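You operate a simulated robot arm through the tools that you are given. There is no shell and no other tool. Be economical: measure what you need, move in short steps, check, and stop when the job is done.

Carry out the task below with a simulated robot arm. There is one attempt and no reset: what you move stays moved.

TASK
Fetch the blue bearing and set it in the teal parts tray.
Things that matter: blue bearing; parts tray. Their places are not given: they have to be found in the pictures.

It is judged by the outcome, as a careful person would: the job done as asked, and still so three seconds after it is handed in. It fails if anything else is knocked over, pushed out of place, dropped, spilled or broken.

THE ROBOT
A 7-joint arm with a two-finger parallel gripper, fixed in place. Base frame: the origin is at the foot of the arm, x ahead of it, y to its left, z up; the work surface is at about z = 0. Lengths are in mm, angles in rad, forces in N, time in s.
With the tool pointing down near the work surface it reaches from about 240 to 620 mm from the base axis. Its first joint turns from -1.152 to 1.152 rad. Payload 2.6 kg.
Tool frame: the origin (TCP) lies between the finger pads and is the grasp point; the fingertips stand 30 mm ahead of it; z points along the fingers, y is the line along which they close. The gripper opens to 94 mm. The fingers are 28 mm wide and 10 mm thick; the gripper's body (50 by 96 mm) begins 55 mm behind the TCP.
Orientation is that of the tool frame in the base frame, as a unit quaternion [x, y, z, w]. With the fingers straight down and closing along the base's y, the tool's x points along the base's -x, its y along +y and its z along -z.

THE INTERFACE
- The arm moves only by the tool apply_moves. Its arguments are lists of equal length, an entry for each row: "dp": the shift along the tool's x, y, z in cm, a list of three; "yaw": the turn about the tool's z in rad. In form: {"dp": [[tx, ty, tz], ...], "yaw": [yaw, ...]}. A call has 1 to 10 rows; each row is the pose to reach, as a shift and turn from the pose commanded when the call began, along the tool's axes at that moment. "gripper" is the gripper command, from -1 (shut) to 1 (fully open), values between in proportion, set as the call begins (left out, the last holds). A row lasts 0.2 s, in which the tool goes at most 50 mm and 0.15 rad; a call with a longer step from one row to the next is refused whole, and so is a gripper value outside its range. A pose out of reach is approached as far as the arm can. The call stops where the force on the tool passes 40 N (or 10 N more than at its start, if that is more) or the arm is blocked; 0.2 s more then pass. The fingers move at their own pace (about 72 mm/s each) and stop on an object; they squeeze with about 39 N. The grip force told is the motor's: it shows also when the fingers shut on nothing. Time passes only in rows, and 0.2 s behind the last, so rows that repeat a pose let the fingers close. It gives the time, the measured TCP pose, the force on the tool (base axes), the opening and the grip force at its end, in the units of the frame above (readings bear some noise), and new pictures: "pictures" is both (left out), scene, wrist or none.
- Cameras (640 x 400 px; columns grow to the right, rows downward): "scene" is fixed at [20.1, 425.8, 558.5]; the picture's right is [-0.88, -0.48, 0.00], its down [-0.31, 0.56, -0.77] and it looks along [0.37, -0.67, -0.64] (base axes); focal length 334 px, centre (320, 200). "wrist" rides on the gripper at [-37, 0, -58] in the tool frame; the picture's right is [0.00, -1.00, 0.00], its down [0.97, 0.00, -0.24] and it looks along [0.24, 0.00, 0.97] (tool axes); focal length 218 px, centre (320, 200).
- probe_pixels(camera, pixels): for up to 12 pixels [column, row] of the newest picture of that camera ("zoom" is the newest enlarged one), the place [x, y, z] in the base frame of the surface seen there, good to about 2 mm. No time passes.
- close_up(camera, box): a new picture of the part [left, top, right, bottom] of that camera's present view, enlarged. No time passes.
- hand_in(): hands the job in; it is judged then, once.

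Work in short steps. Measure before you move; look again where a grasp or a placing could have gone wrong, and mend it. You have 60 turns and 120 pictures in all, the two below and enlarged ones among them. Open the gripper and draw the arm clear of the work before you hand the job in, unless the task says otherwise; then end with one line.

The tools are called after ">>>" as name(argument=value, ...) on one line, values as JSON. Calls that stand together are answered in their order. apply_moves: Moves the arm, as the interface text tells. Its arguments: {"type":"object","properties":{"dp":{"type":"array","items":{"type":"array","items":{"type":"number"}}},"yaw":{"type":"array","items":{"type":"number"}},"gripper":{"type":"number"},"pictures":{"type":"string","enum":["both","scene","wrist","none"]}},"required":["dp","yaw"]} The other tools are called the same way: probe_pixels (camera, pixels) gives the place of the surface under pixels of a picture; close_up (camera, box) takes an enlarged picture of a part of a camera's view; hand_in () hands the job in.

At the start:

```text
clock: 0.0
tool_pos: [353.8, -107.9, 227.1]
tool_rot: [0.001, 1.0, 0.0, 0.0]
contact_force: [-0.2, -0.5, 0.5]
finger_gap: 94.1
gripper_force: 0.1
```

scene: 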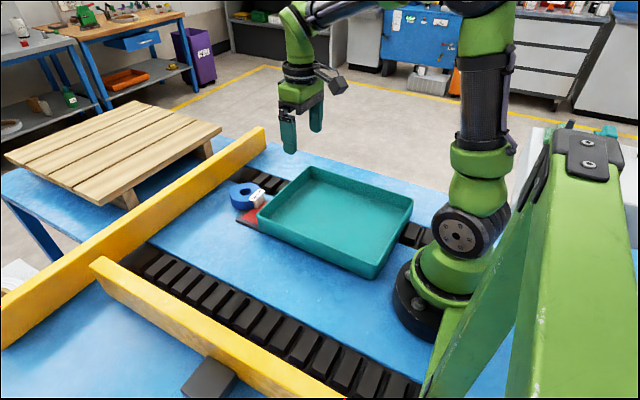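
wrist: 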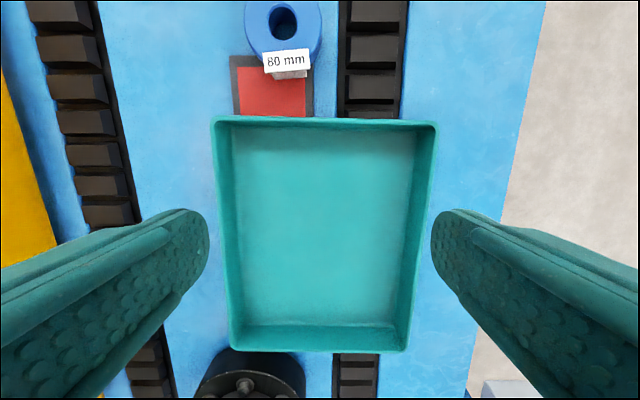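

The blue bearing is at about scene (243,196) and wrist (283,25), with the teal tray below it. I'll zoom in and measure both.

>>> close_up(camera="scene", box=[200, 150, 320, 240])

>>> probe_pixels(camera="wrist", pixels=[[255, 25], [312, 25], [283, 5], [283, 44], [283, 22], [287, 62], [290, 75], [270, 95], [325, 250], [325, 123], [218, 230], [430, 230]])

>>> probe_pixels(camera="scene", pixels=[[233, 190], [243, 185], [240, 207], [258, 198], [252, 218], [325, 225], [312, 169], [411, 199], [372, 276], [259, 217]])

```text
4.44 times, centred on (260, 195) of scene
```

zoom: 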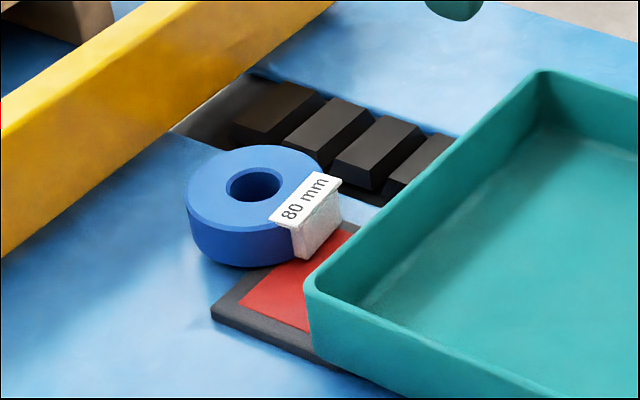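

```text
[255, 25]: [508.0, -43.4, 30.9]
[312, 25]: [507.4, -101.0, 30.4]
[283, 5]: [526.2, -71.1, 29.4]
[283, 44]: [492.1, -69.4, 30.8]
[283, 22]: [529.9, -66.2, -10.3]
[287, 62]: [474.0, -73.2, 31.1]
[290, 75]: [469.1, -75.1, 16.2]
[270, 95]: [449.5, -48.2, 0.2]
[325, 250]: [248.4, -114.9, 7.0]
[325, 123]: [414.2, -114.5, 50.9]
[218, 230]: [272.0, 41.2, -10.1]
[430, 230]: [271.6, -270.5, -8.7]
```

```text
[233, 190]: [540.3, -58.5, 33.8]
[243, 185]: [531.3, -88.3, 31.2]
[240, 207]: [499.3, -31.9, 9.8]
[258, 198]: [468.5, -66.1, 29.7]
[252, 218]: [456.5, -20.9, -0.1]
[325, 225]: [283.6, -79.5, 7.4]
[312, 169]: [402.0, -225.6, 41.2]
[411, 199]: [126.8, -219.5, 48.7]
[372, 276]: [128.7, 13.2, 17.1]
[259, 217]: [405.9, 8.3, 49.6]
```

The bearing's top is at about z=31, with a tagged block at its near side. I'll move above it at the same height for a better look.

>>> apply_moves(dp=[[-4, 1, 0], [-8, 2, 0], [-12, 3, 0], [-14, 3.6, 0], [-14, 3.6, 0]], yaw=[0, 0, 0, 0, 0], gripper=1)

```text
clock: 1.2
tool_pos: [491.2, -70.7, 228.1]
tool_rot: [0.001, 1.0, 0.001, 0.0]
contact_force: [0.7, -0.9, 0.1]
finger_gap: 94.0
gripper_force: 0.0
```

scene: 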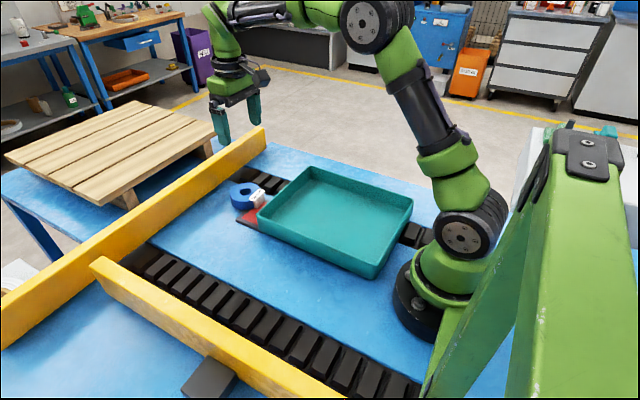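
wrist: 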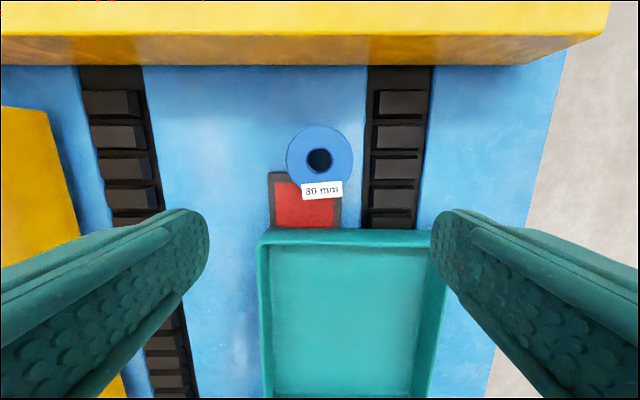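

>>> close_up(camera="wrist", box=[240, 100, 440, 225])

>>> probe_pixels(camera="wrist", pixels=[[290, 158], [349, 158], [320, 129], [300, 158], [340, 158], [321, 180], [321, 190], [321, 199], [355, 158], [395, 165], [395, 64], [280, 158]])

```text
3.20 times, centred on (340, 162) of wrist
```

zoom: 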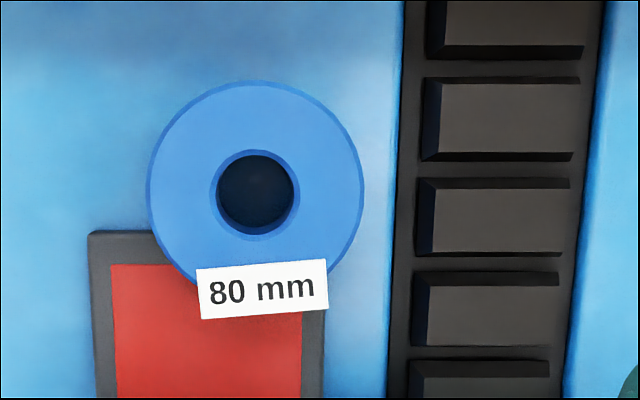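

```text
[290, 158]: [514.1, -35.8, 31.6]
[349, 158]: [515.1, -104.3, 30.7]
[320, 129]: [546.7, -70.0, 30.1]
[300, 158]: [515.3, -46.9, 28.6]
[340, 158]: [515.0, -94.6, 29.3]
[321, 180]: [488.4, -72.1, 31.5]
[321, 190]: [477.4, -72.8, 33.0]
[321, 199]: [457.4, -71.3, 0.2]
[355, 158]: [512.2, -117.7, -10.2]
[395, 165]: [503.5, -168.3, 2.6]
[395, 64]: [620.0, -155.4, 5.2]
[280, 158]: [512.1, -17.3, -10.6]
```

>>> close_up(camera="scene", box=[220, 170, 284, 230])

```text
6.67 times, centred on (252, 200) of scene
```

zoom: 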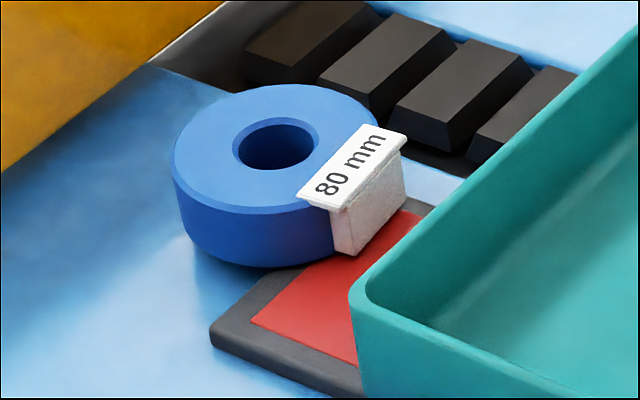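

>>> probe_pixels(camera="zoom", pixels=[[180, 215], [215, 250], [270, 262], [270, 240], [310, 255], [265, 285], [215, 325], [350, 250], [360, 225], [300, 195], [350, 128], [185, 250]])

```text
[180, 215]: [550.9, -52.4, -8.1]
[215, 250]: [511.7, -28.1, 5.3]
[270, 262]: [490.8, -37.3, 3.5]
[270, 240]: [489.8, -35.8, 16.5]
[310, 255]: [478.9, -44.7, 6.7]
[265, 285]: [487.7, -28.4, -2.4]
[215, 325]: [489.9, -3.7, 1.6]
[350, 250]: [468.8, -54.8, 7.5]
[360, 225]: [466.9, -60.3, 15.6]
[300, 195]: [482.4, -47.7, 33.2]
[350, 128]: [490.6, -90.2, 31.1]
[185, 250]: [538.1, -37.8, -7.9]
```

The bearing is about 80 mm across, centred near (511, -70), with its bottom at z≈0 and top at 31. I'll align above it and descend partway to check clearance.

>>> apply_moves(dp=[[-2, 0.05, 3], [-2, 0.05, 7], [-2, 0.05, 11], [-2, 0.05, 14], [-2, 0.05, 14]], yaw=[0, 0, 0, 0, 0])

```text
clock: 2.4
tool_pos: [513.4, -70.9, 86.7]
tool_rot: [-0.001, 1.0, 0.0, 0.0]
contact_force: [0.4, 0.7, 0.2]
finger_gap: 94.2
gripper_force: 0.0
```

scene: 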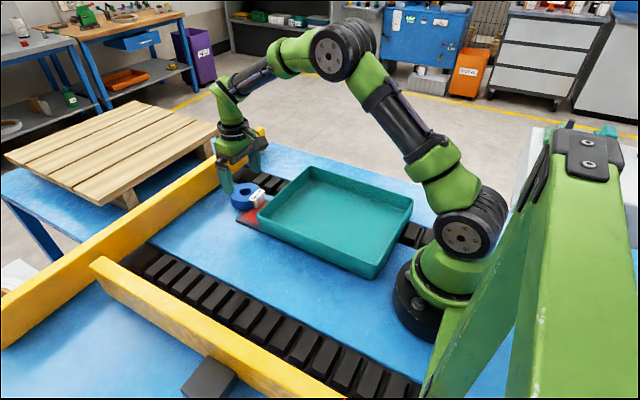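
wrist: 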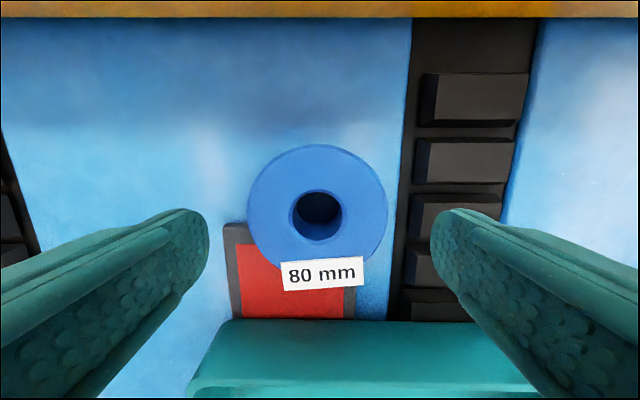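

>>> probe_pixels(camera="wrist", pixels=[[251, 208], [384, 208], [318, 148], [298, 208], [338, 208], [318, 258], [318, 265], [318, 288], [420, 250], [450, 160], [230, 225], [265, 355]])

```text
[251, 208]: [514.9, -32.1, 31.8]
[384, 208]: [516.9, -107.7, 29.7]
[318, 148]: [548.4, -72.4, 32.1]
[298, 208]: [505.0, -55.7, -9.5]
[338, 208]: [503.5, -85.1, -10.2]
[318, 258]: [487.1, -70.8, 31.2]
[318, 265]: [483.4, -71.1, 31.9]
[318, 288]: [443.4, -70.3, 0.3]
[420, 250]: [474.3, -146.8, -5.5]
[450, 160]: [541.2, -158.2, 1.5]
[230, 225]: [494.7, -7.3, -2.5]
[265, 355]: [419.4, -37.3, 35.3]
```

Centring is good (y≈-70, x≈512). I'll descend to TCP z≈34 and check.

>>> apply_moves(dp=[[0.1, 0.05, 2], [0.1, 0.05, 4], [0.1, 0.05, 5.2], [0.1, 0.05, 5.2]], yaw=[0, 0, 0, 0])

```text
clock: 3.4
tool_pos: [513.2, -71.2, 34.8]
tool_rot: [0.0, 1.0, 0.0, 0.0]
contact_force: [-0.2, -0.4, -0.4]
finger_gap: 94.0
gripper_force: 0.1
```

scene: 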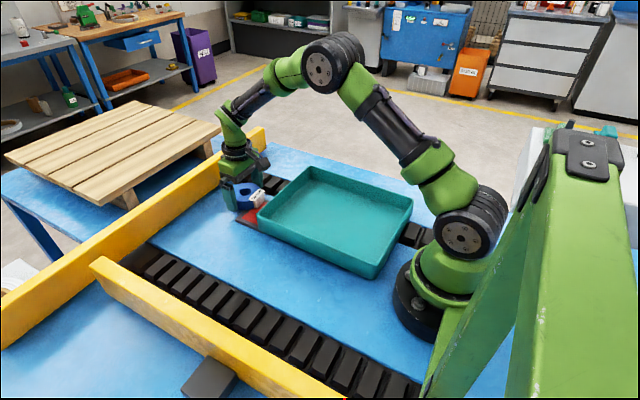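
wrist: 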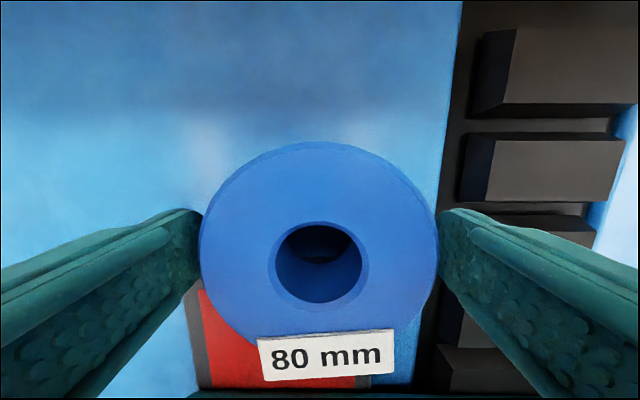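

The fingers straddle the bearing without contact. Closing.

>>> apply_moves(dp=[[0, 0, 0.1], [0, 0, 0.1], [0, 0, 0.1], [0, 0, 0.1]], yaw=[0, 0, 0, 0], gripper=-1)

```text
clock: 4.4
tool_pos: [514.1, -71.2, 35.3]
tool_rot: [0.0, 1.0, 0.0, 0.001]
contact_force: [-0.7, 2.7, 7.4]
finger_gap: 70.8
gripper_force: 38.9
```

scene: 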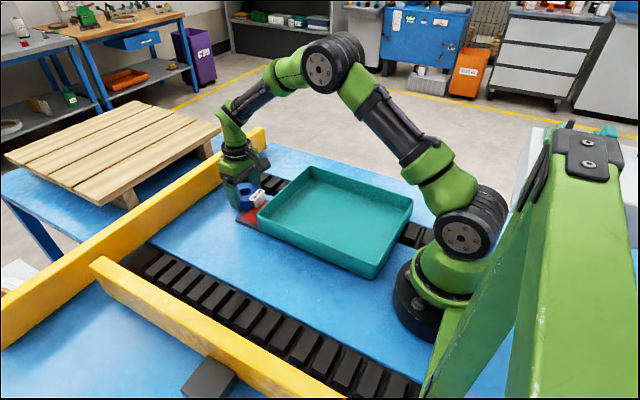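
wrist: 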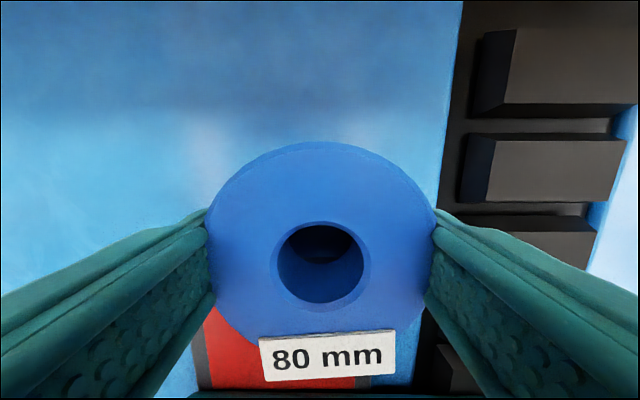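

Gripped at 70.8 mm with 39 N. Lifting slightly to test the hold and see whether the tag moves with it.

>>> apply_moves(dp=[[0, 0, -1], [0, 0, -2], [0, 0, -3], [0, 0, -3]], yaw=[0, 0, 0, 0])

>>> close_up(camera="scene", box=[200, 140, 296, 236])

```text
clock: 5.4
tool_pos: [514.4, -68.5, 64.8]
tool_rot: [-0.001, 1.0, -0.001, -0.001]
contact_force: [-0.8, 0.1, -0.5]
finger_gap: 0.2
gripper_force: 33.2
```

scene: 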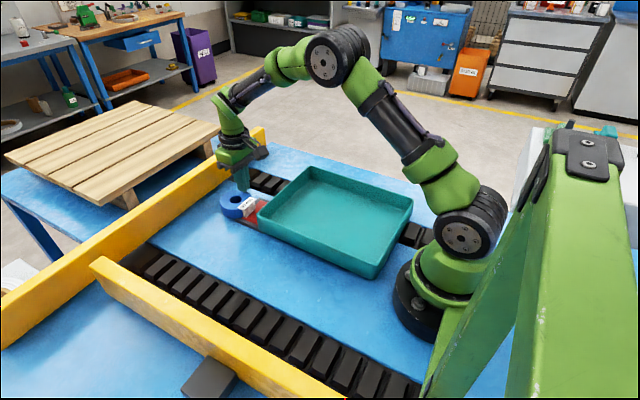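
wrist: 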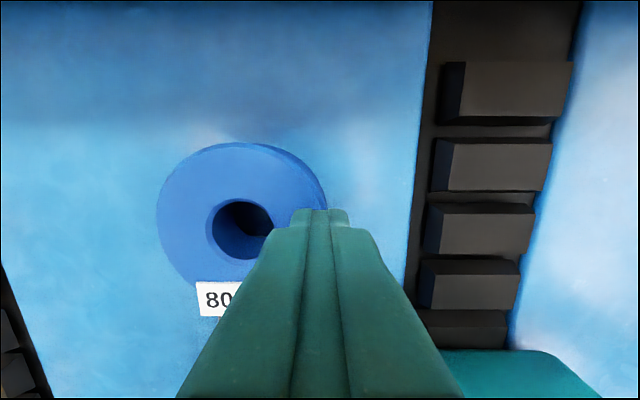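

```text
4.17 times, centred on (248, 188) of scene
```

zoom: 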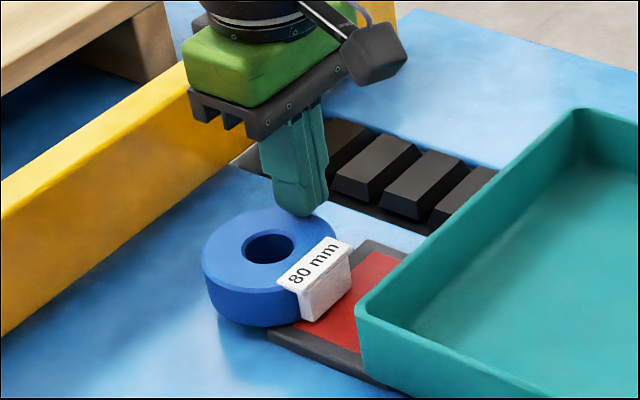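

The bearing slipped out: the fingers are shut on nothing, and the bearing (with its tag attached) slid about 30 mm to +y, still upright. I'll raise, open and re-measure before a deeper grasp.

>>> apply_moves(dp=[[0, 1, -3], [0, 2, -6], [0, 2.5, -9], [0, 2.5, -9]], yaw=[0, 0, 0, 0])

>>> apply_moves(dp=[[0, 0, 0], [0, 0, 0], [0, 0, 0], [0, 0, 0]], yaw=[0, 0, 0, 0], gripper=1)

>>> close_up(camera="scene", box=[205, 176, 275, 226])

```text
clock: 6.4
tool_pos: [514.8, -46.0, 153.9]
tool_rot: [0.0, 1.0, -0.001, 0.0]
contact_force: [0.6, -0.4, -0.3]
finger_gap: 0.0
gripper_force: 33.1
```

scene: 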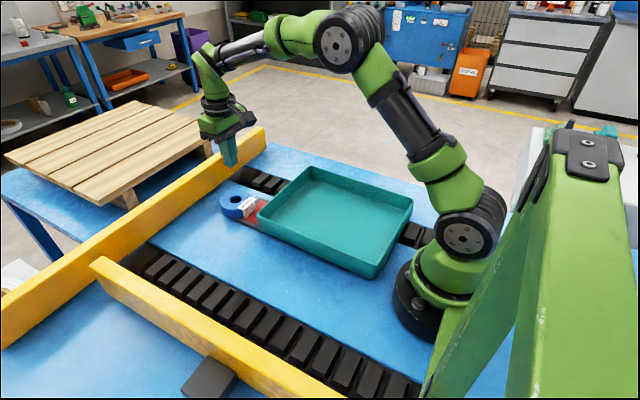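
wrist: 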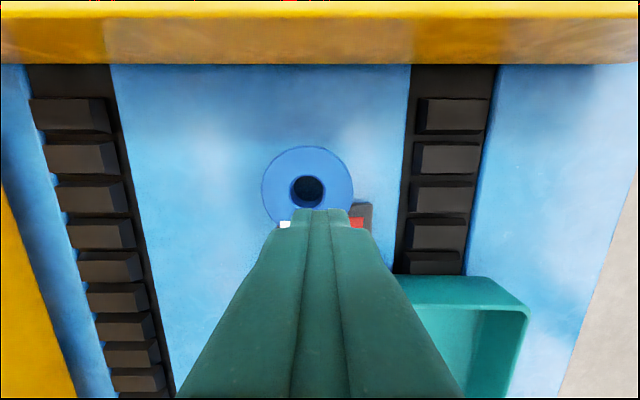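

```text
clock: 7.4
tool_pos: [514.4, -44.8, 153.0]
tool_rot: [0.0, 1.0, 0.0, 0.0]
contact_force: [-1.2, 0.6, -0.4]
finger_gap: 94.3
gripper_force: 0.1
```

scene: 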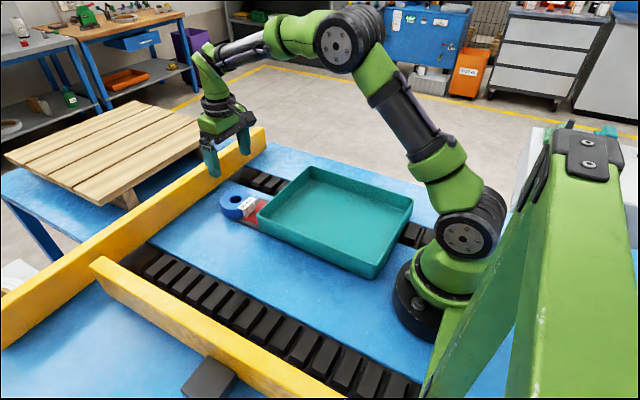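
wrist: 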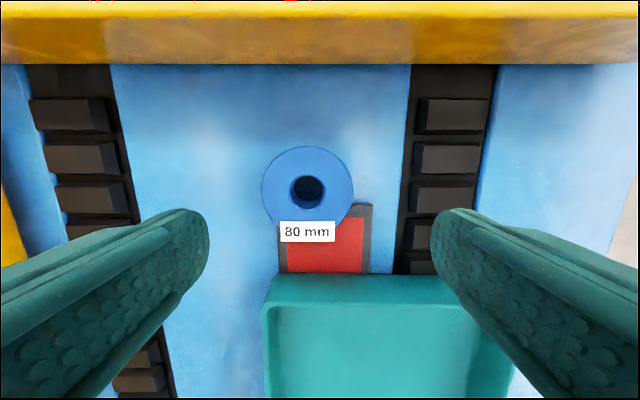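

```text
8.00 times, centred on (240, 201) of scene
```

zoom: 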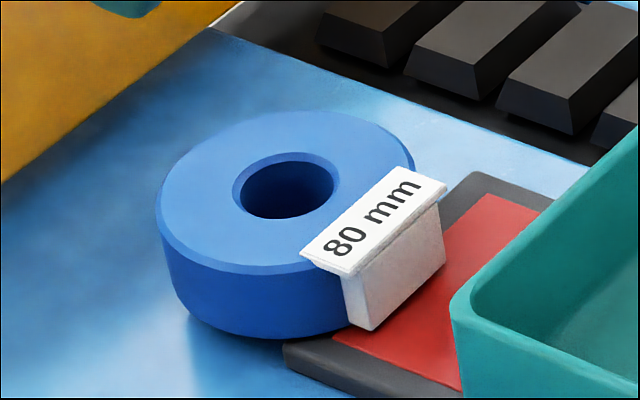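

>>> probe_pixels(camera="zoom", pixels=[[170, 200], [168, 260], [190, 300], [240, 325], [300, 330], [240, 285], [345, 320], [300, 355], [130, 300], [240, 370], [395, 215], [400, 280]])

>>> probe_pixels(camera="wrist", pixels=[[264, 188], [350, 188], [307, 149], [307, 218], [307, 190], [240, 188], [385, 188], [307, 232], [283, 232], [332, 232], [330, 255], [307, 50]])

```text
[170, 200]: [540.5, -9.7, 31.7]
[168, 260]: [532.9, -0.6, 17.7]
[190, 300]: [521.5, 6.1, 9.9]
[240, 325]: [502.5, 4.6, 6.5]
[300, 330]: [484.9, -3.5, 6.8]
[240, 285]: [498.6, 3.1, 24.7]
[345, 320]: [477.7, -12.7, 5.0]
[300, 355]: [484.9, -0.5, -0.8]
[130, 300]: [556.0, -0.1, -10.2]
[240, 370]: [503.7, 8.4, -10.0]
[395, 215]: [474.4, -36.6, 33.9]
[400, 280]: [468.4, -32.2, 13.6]
```

```text
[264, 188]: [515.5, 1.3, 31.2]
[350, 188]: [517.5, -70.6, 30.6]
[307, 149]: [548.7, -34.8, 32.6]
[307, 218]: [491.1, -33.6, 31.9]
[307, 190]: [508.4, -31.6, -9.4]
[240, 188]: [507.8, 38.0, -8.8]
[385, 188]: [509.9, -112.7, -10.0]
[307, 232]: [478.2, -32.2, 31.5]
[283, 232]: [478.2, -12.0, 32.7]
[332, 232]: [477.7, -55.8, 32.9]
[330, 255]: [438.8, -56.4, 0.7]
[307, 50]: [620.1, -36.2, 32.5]
```

The bearing is centred near (513, -34.5), z 1–31. I'll regrasp deeper (tips just above z=0), descending first with the gripper open.

>>> apply_moves(dp=[[0.1, 1.05, 3], [0.1, 1.05, 6.5], [0.1, 1.05, 9.5], [0.1, 1.05, 11.3], [0.1, 1.05, 12.1], [0.1, 1.05, 12.1]], yaw=[0, 0, 0, 0, 0, 0])

>>> close_up(camera="scene", box=[200, 160, 280, 230])

```text
clock: 8.8
tool_pos: [514.6, -34.0, 33.0]
tool_rot: [0.001, 1.0, 0.001, 0.001]
contact_force: [0.0, -0.8, 0.1]
finger_gap: 93.9
gripper_force: 0.1
```

scene: 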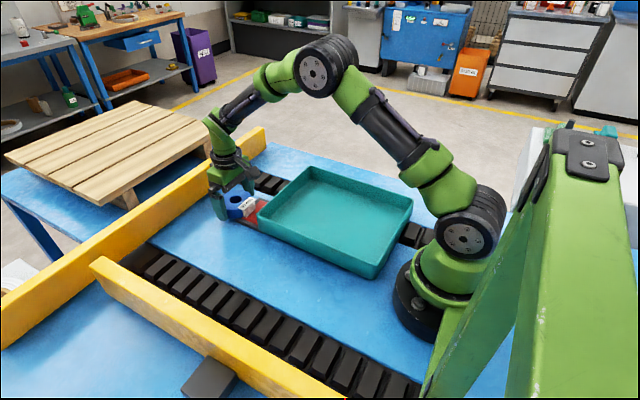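
wrist: 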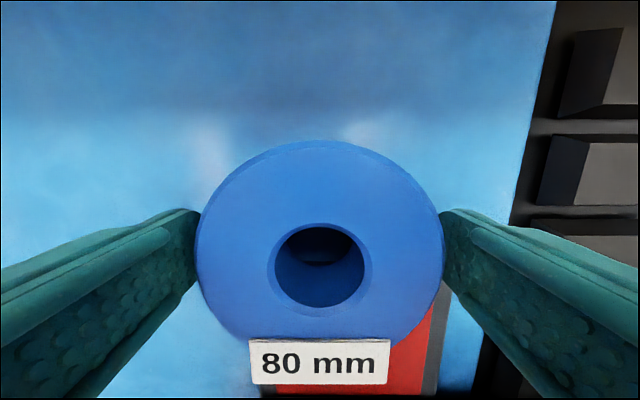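

```text
5.71 times, centred on (240, 195) of scene
```

zoom: 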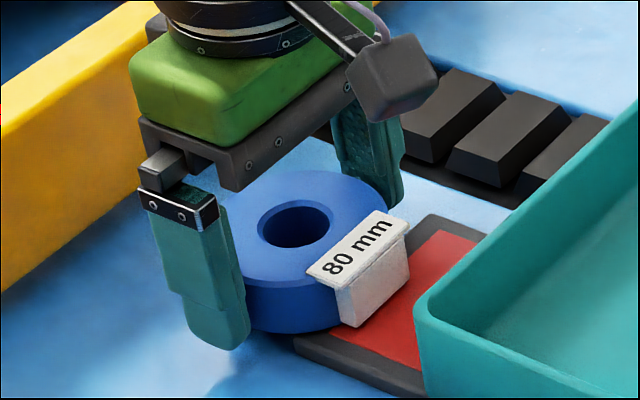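

Clear on both sides. I'll lower a few mm more (force-limited), then close and hold without lifting.

>>> apply_moves(dp=[[0, 0, 0.2], [0, 0, 0.3], [0, 0, 0.3]], yaw=[0, 0, 0], pictures="none")

>>> apply_moves(dp=[[0, 0, 0], [0, 0, 0]], yaw=[0, 0], gripper=-1, pictures="none")

>>> apply_moves(dp=[[0, 0, 0], [0, 0, 0], [0, 0, 0]], yaw=[0, 0, 0], pictures="wrist")

>>> close_up(camera="scene", box=[200, 160, 280, 230])

```text
clock: 9.6
tool_pos: [513.7, -34.4, 30.6]
tool_rot: [0.0, 1.0, 0.0, -0.001]
contact_force: [-0.6, 0.2, -0.1]
finger_gap: 93.9
gripper_force: 0.0
```

```text
clock: 10.2
tool_pos: [513.6, -35.1, 30.0]
tool_rot: [-0.001, 1.0, 0.0, -0.001]
contact_force: [-0.5, 1.4, -0.4]
finger_gap: 73.4
gripper_force: 39.1
```

```text
clock: 11.0
tool_pos: [514.5, -34.2, 30.2]
tool_rot: [0.0, 1.0, 0.0, 0.0]
contact_force: [-1.3, 1.0, 0.6]
finger_gap: 73.3
gripper_force: 39.6
```

wrist: 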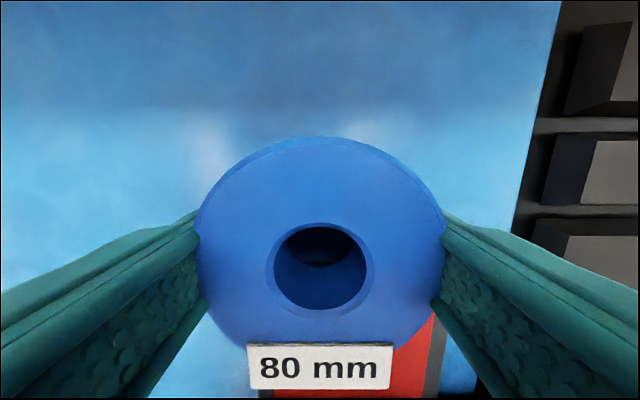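

```text
5.71 times, centred on (240, 195) of scene
```

zoom: 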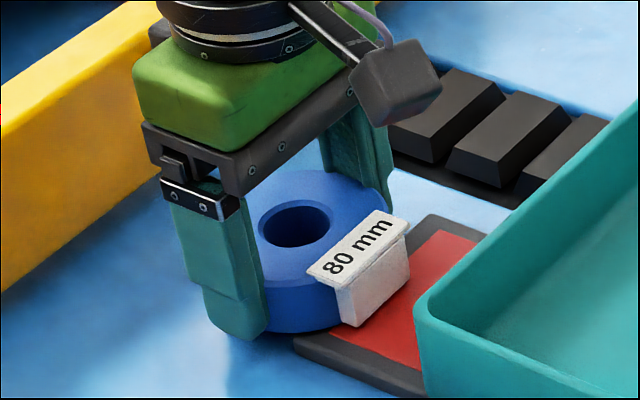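

No wedging force this time (gap 73.3). I'd like more pad engagement, so I'll reopen and probe lower in small force-watched steps.

>>> apply_moves(dp=[[0, 0, 0], [0, 0, 0], [0, 0, 0.2], [0, 0, 0.4]], yaw=[0, 0, 0, 0], gripper=1, pictures="none")

>>> apply_moves(dp=[[0, 0, 0.1], [0, 0, 0.2]], yaw=[0, 0], pictures="none")

```text
clock: 12.2
tool_pos: [513.7, -34.3, 31.0]
tool_rot: [0.0, 1.0, 0.0, 0.002]
contact_force: [-3.1, -0.7, 3.3]
finger_gap: 93.9
gripper_force: 0.1
stopped in row 4: the force on the tool passed its limit (the readings are from after the stop); the commanded pose is now the measured one
```

```text
clock: 12.9
tool_pos: [513.1, -33.7, 29.6]
tool_rot: [0.0, 1.0, 0.001, 0.003]
contact_force: [-2.0, 0.2, 2.6]
finger_gap: 93.8
gripper_force: 0.1
stopped in row 2: the force on the tool passed its limit (the readings are from after the stop); the commanded pose is now the measured one
```

The physical surface is at z≈0 (contact at TCP≈29.6). I'll back off slightly, close at full depth, then lift very slowly.

>>> apply_moves(dp=[[0, 0, -0.05], [0, 0, -0.05], [0, 0, -0.05]], yaw=[0, 0, 0], pictures="none")

>>> apply_moves(dp=[[0, 0, 0], [0, 0, 0], [0, 0, 0], [0, 0, 0]], yaw=[0, 0, 0, 0], gripper=-1, pictures="none")

>>> apply_moves(dp=[[0, 0, -0.1], [0, 0, -0.2], [0, 0, -0.3], [0, 0, -0.4], [0, 0, -0.4]], yaw=[0, 0, 0, 0, 0], pictures="wrist")

>>> close_up(camera="scene", box=[200, 160, 280, 230])

```text
clock: 13.8
tool_pos: [513.9, -34.4, 31.0]
tool_rot: [0.0, 1.0, -0.001, 0.003]
contact_force: [-0.7, 0.5, -0.2]
finger_gap: 93.9
gripper_force: 0.0
```

```text
clock: 14.8
tool_pos: [514.2, -33.3, 30.3]
tool_rot: [0.0, 1.0, 0.0, 0.003]
contact_force: [1.1, 0.9, 0.1]
finger_gap: 73.2
gripper_force: 39.0
```

```text
clock: 15.9
tool_pos: [514.0, -34.1, 35.2]
tool_rot: [0.001, 1.0, 0.0, 0.003]
contact_force: [-0.1, 0.0, -2.9]
finger_gap: 73.1
gripper_force: 38.5
```

wrist: 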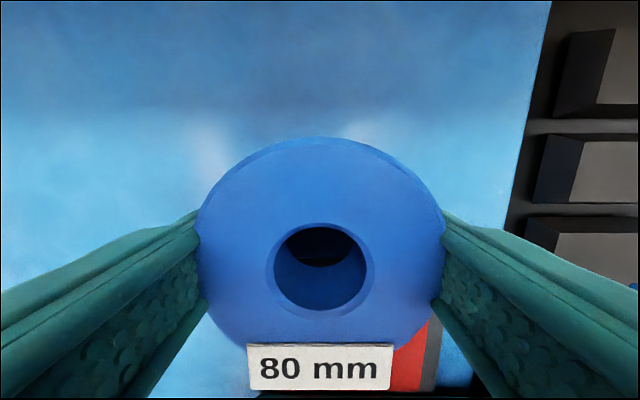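

```text
5.71 times, centred on (240, 195) of scene
```

zoom: 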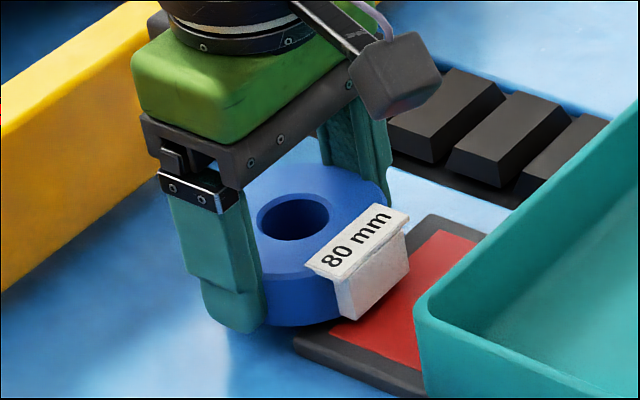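

The bearing is lifted about 5 mm with a steady gap of 73.1 and about 3 N load, so it is holding. I'll keep lifting gently.

>>> apply_moves(dp=[[0, 0, -0.5], [0, 0, -1.2], [0, 0, -2], [0, 0, -3], [0, 0, -4], [0, 0, -5], [0, 0, -6], [0, 0, -7], [0, 0, -7.6], [0, 0, -8]], yaw=[0, 0, 0, 0, 0, 0, 0, 0, 0, 0])

```text
clock: 18.1
tool_pos: [513.1, -34.6, 114.5]
tool_rot: [0.0, 1.0, 0.0, 0.002]
contact_force: [0.2, 0.3, -3.5]
finger_gap: 73.5
gripper_force: 38.9
```

scene: 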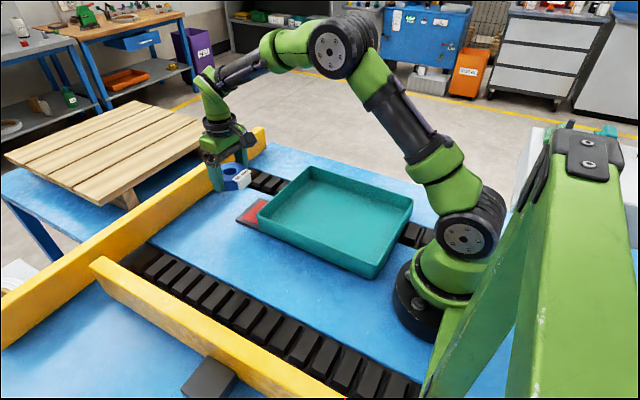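
wrist: 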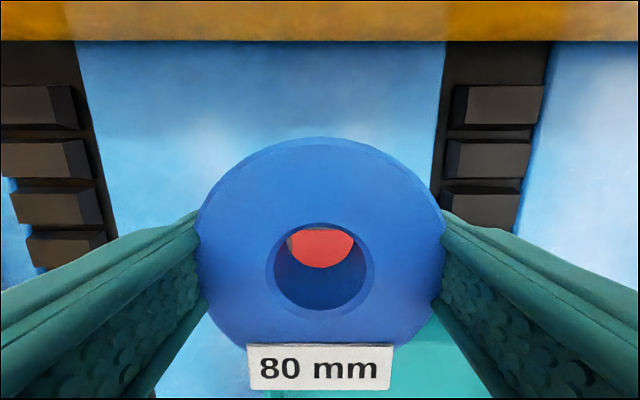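

The hold is firm, with the bottom at about z=84, clear of the tray rim (50). Moving over the tray interior, to about (295, -106).

>>> apply_moves(dp=[[0.8, -0.3, 0], [2.5, -0.8, 0], [5, -1.7, 0], [8, -2.6, 0], [11, -3.6, 0], [14, -4.6, 0], [17, -5.6, 0], [19.5, -6.4, 0], [21.2, -7, 0], [21.8, -7.2, 0]], yaw=[0, 0, 0, 0, 0, 0, 0, 0, 0, 0])

```text
clock: 20.4
tool_pos: [293.7, -105.8, 114.2]
tool_rot: [0.0, 1.0, 0.0, 0.002]
contact_force: [-0.2, 1.5, -2.1]
finger_gap: 73.1
gripper_force: 39.0
```

scene: 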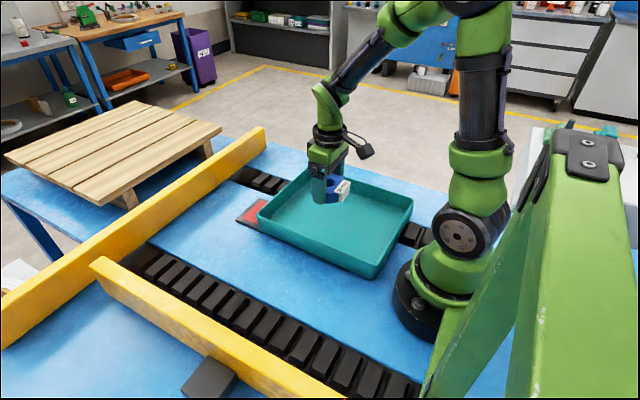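
wrist: 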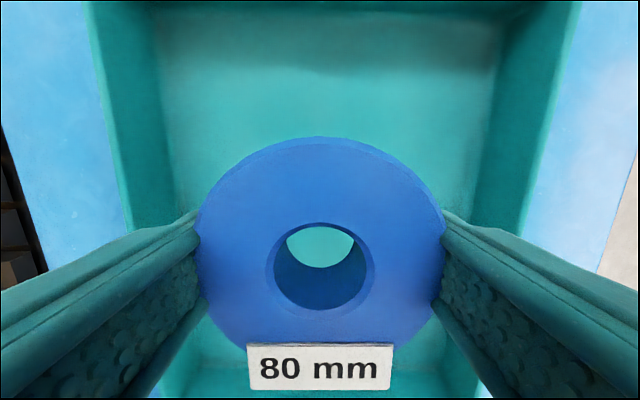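

Centred over the tray. Lowering to just above the floor (z≈7), then gently to contact.

>>> apply_moves(dp=[[0, 0, 0.8], [0, 0, 2], [0, 0, 3.5], [0, 0, 5], [0, 0, 6], [0, 0, 6.7], [0, 0, 7], [0, 0, 7]], yaw=[0, 0, 0, 0, 0, 0, 0, 0], pictures="none")

>>> apply_moves(dp=[[0, 0, 0.1], [0, 0, 0.2], [0, 0, 0.3], [0, 0, 0.4], [0, 0, 0.5]], yaw=[0, 0, 0, 0, 0])

```text
clock: 22.1
tool_pos: [296.7, -106.5, 42.5]
tool_rot: [0.0, 1.0, 0.0, 0.002]
contact_force: [0.0, 1.5, -2.7]
finger_gap: 73.3
gripper_force: 39.2
```

```text
clock: 23.4
tool_pos: [295.5, -107.6, 38.3]
tool_rot: [0.0, 1.0, 0.0, 0.003]
contact_force: [0.2, 0.4, -3.4]
finger_gap: 73.2
gripper_force: 38.8
```

scene: 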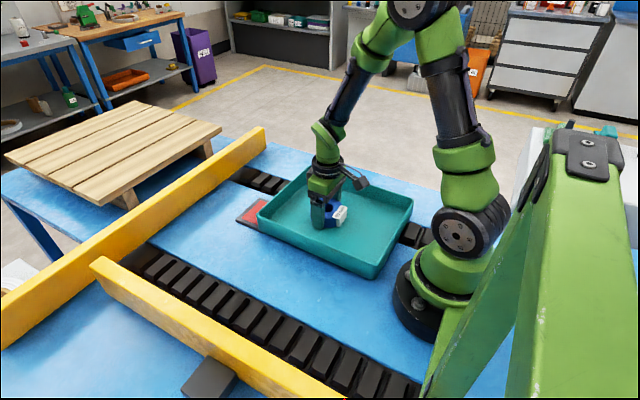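
wrist: 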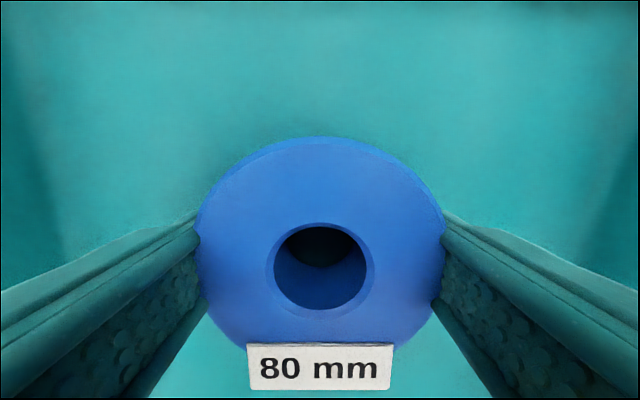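

Still carrying load (−3.4 N), so not touching yet. Continuing down in small steps.

>>> apply_moves(dp=[[0, 0, 0.05], [0, 0, 0.1], [0, 0, 0.15]], yaw=[0, 0, 0], pictures="none")

```text
clock: 24.1
tool_pos: [295.7, -105.8, 36.8]
tool_rot: [0.0, 1.0, 0.0, 0.003]
contact_force: [-1.1, 0.5, -1.6]
finger_gap: 73.4
gripper_force: 39.4
```

>>> apply_moves(dp=[[0, 0, 0.05], [0, 0, 0.1], [0, 0, 0.15]], yaw=[0, 0, 0], pictures="none")

```text
clock: 24.9
tool_pos: [296.3, -106.8, 35.8]
tool_rot: [0.0, 1.0, 0.0, 0.003]
contact_force: [-7.4, 3.4, 23.6]
finger_gap: 73.5
gripper_force: 38.9
```

The floor is touched (+23 N). I'll ease up 1 mm, open, then rise straight up.

>>> apply_moves(dp=[[0, 0, -0.1], [0, 0, -0.1]], yaw=[0, 0], pictures="none")

>>> apply_moves(dp=[[0, 0, 0], [0, 0, 0], [0, 0, 0]], yaw=[0, 0, 0], gripper=1, pictures="wrist")

```text
clock: 25.6
tool_pos: [294.9, -106.3, 35.9]
tool_rot: [0.0, 1.0, 0.0, 0.002]
contact_force: [-1.0, 0.0, 1.8]
finger_gap: 73.4
gripper_force: 39.1
```

```text
clock: 26.4
tool_pos: [297.0, -107.0, 35.9]
tool_rot: [0.0, 1.0, 0.0, 0.003]
contact_force: [-0.3, 0.5, -0.4]
finger_gap: 94.0
gripper_force: 0.0
```

wrist: 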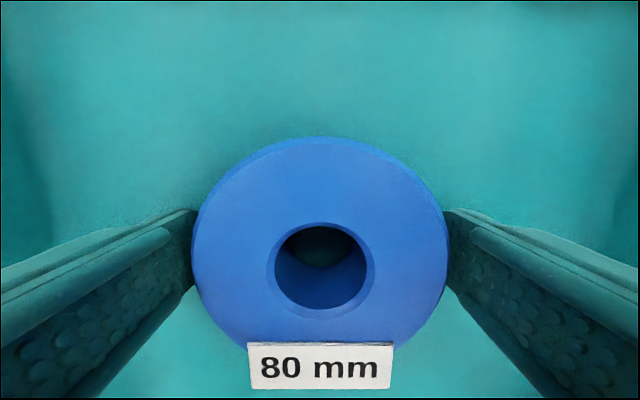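

Released cleanly. Rising straight up and then clear of the tray.

>>> apply_moves(dp=[[0, 0, -1], [0, 0, -3], [0, 0, -6], [0, 0, -10], [0, 0, -14], [-3, 0, -18], [-6, 0, -19], [-6, 0, -19]], yaw=[0, 0, 0, 0, 0, 0, 0, 0])

>>> close_up(camera="scene", box=[220, 150, 430, 285])

```text
clock: 28.1
tool_pos: [355.0, -107.7, 226.3]
tool_rot: [-0.001, 1.0, 0.0, 0.003]
contact_force: [-0.6, -0.7, -0.1]
finger_gap: 94.0
gripper_force: 0.1
```

scene: 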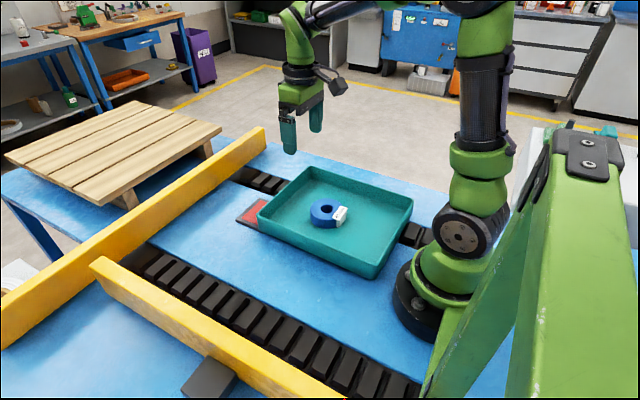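
wrist: 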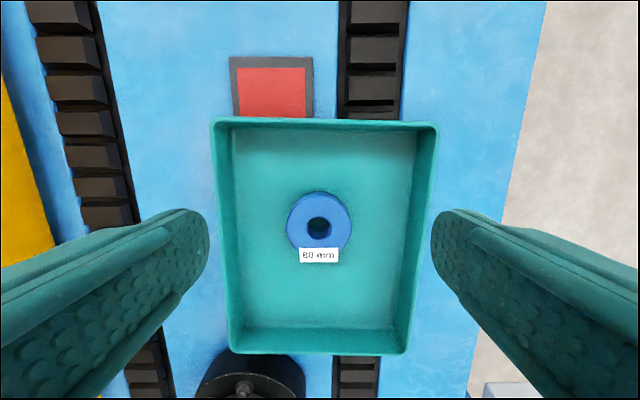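

```text
2.96 times, centred on (325, 218) of scene
```

zoom: 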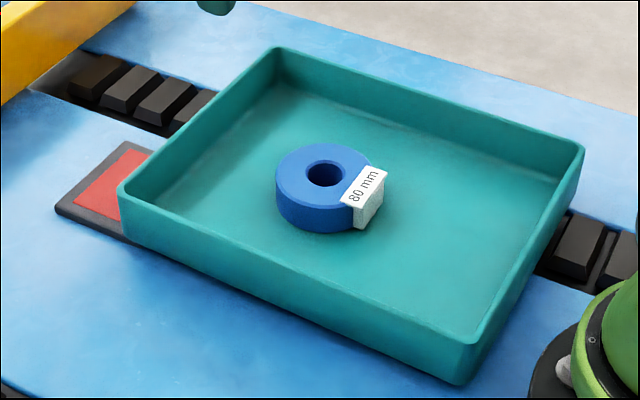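

The bearing lies flat in the tray, the tray and surroundings have not moved, and the arm is clear. Handing in.

>>> hand_in()

```text
The job is handed in.
```

The blue bearing is sitting flat in the teal parts tray, and the gripper is open and clear. My first grasp slipped and slid the bearing about 35 mm across the work surface; a deeper second grasp held, and nothing else was moved.
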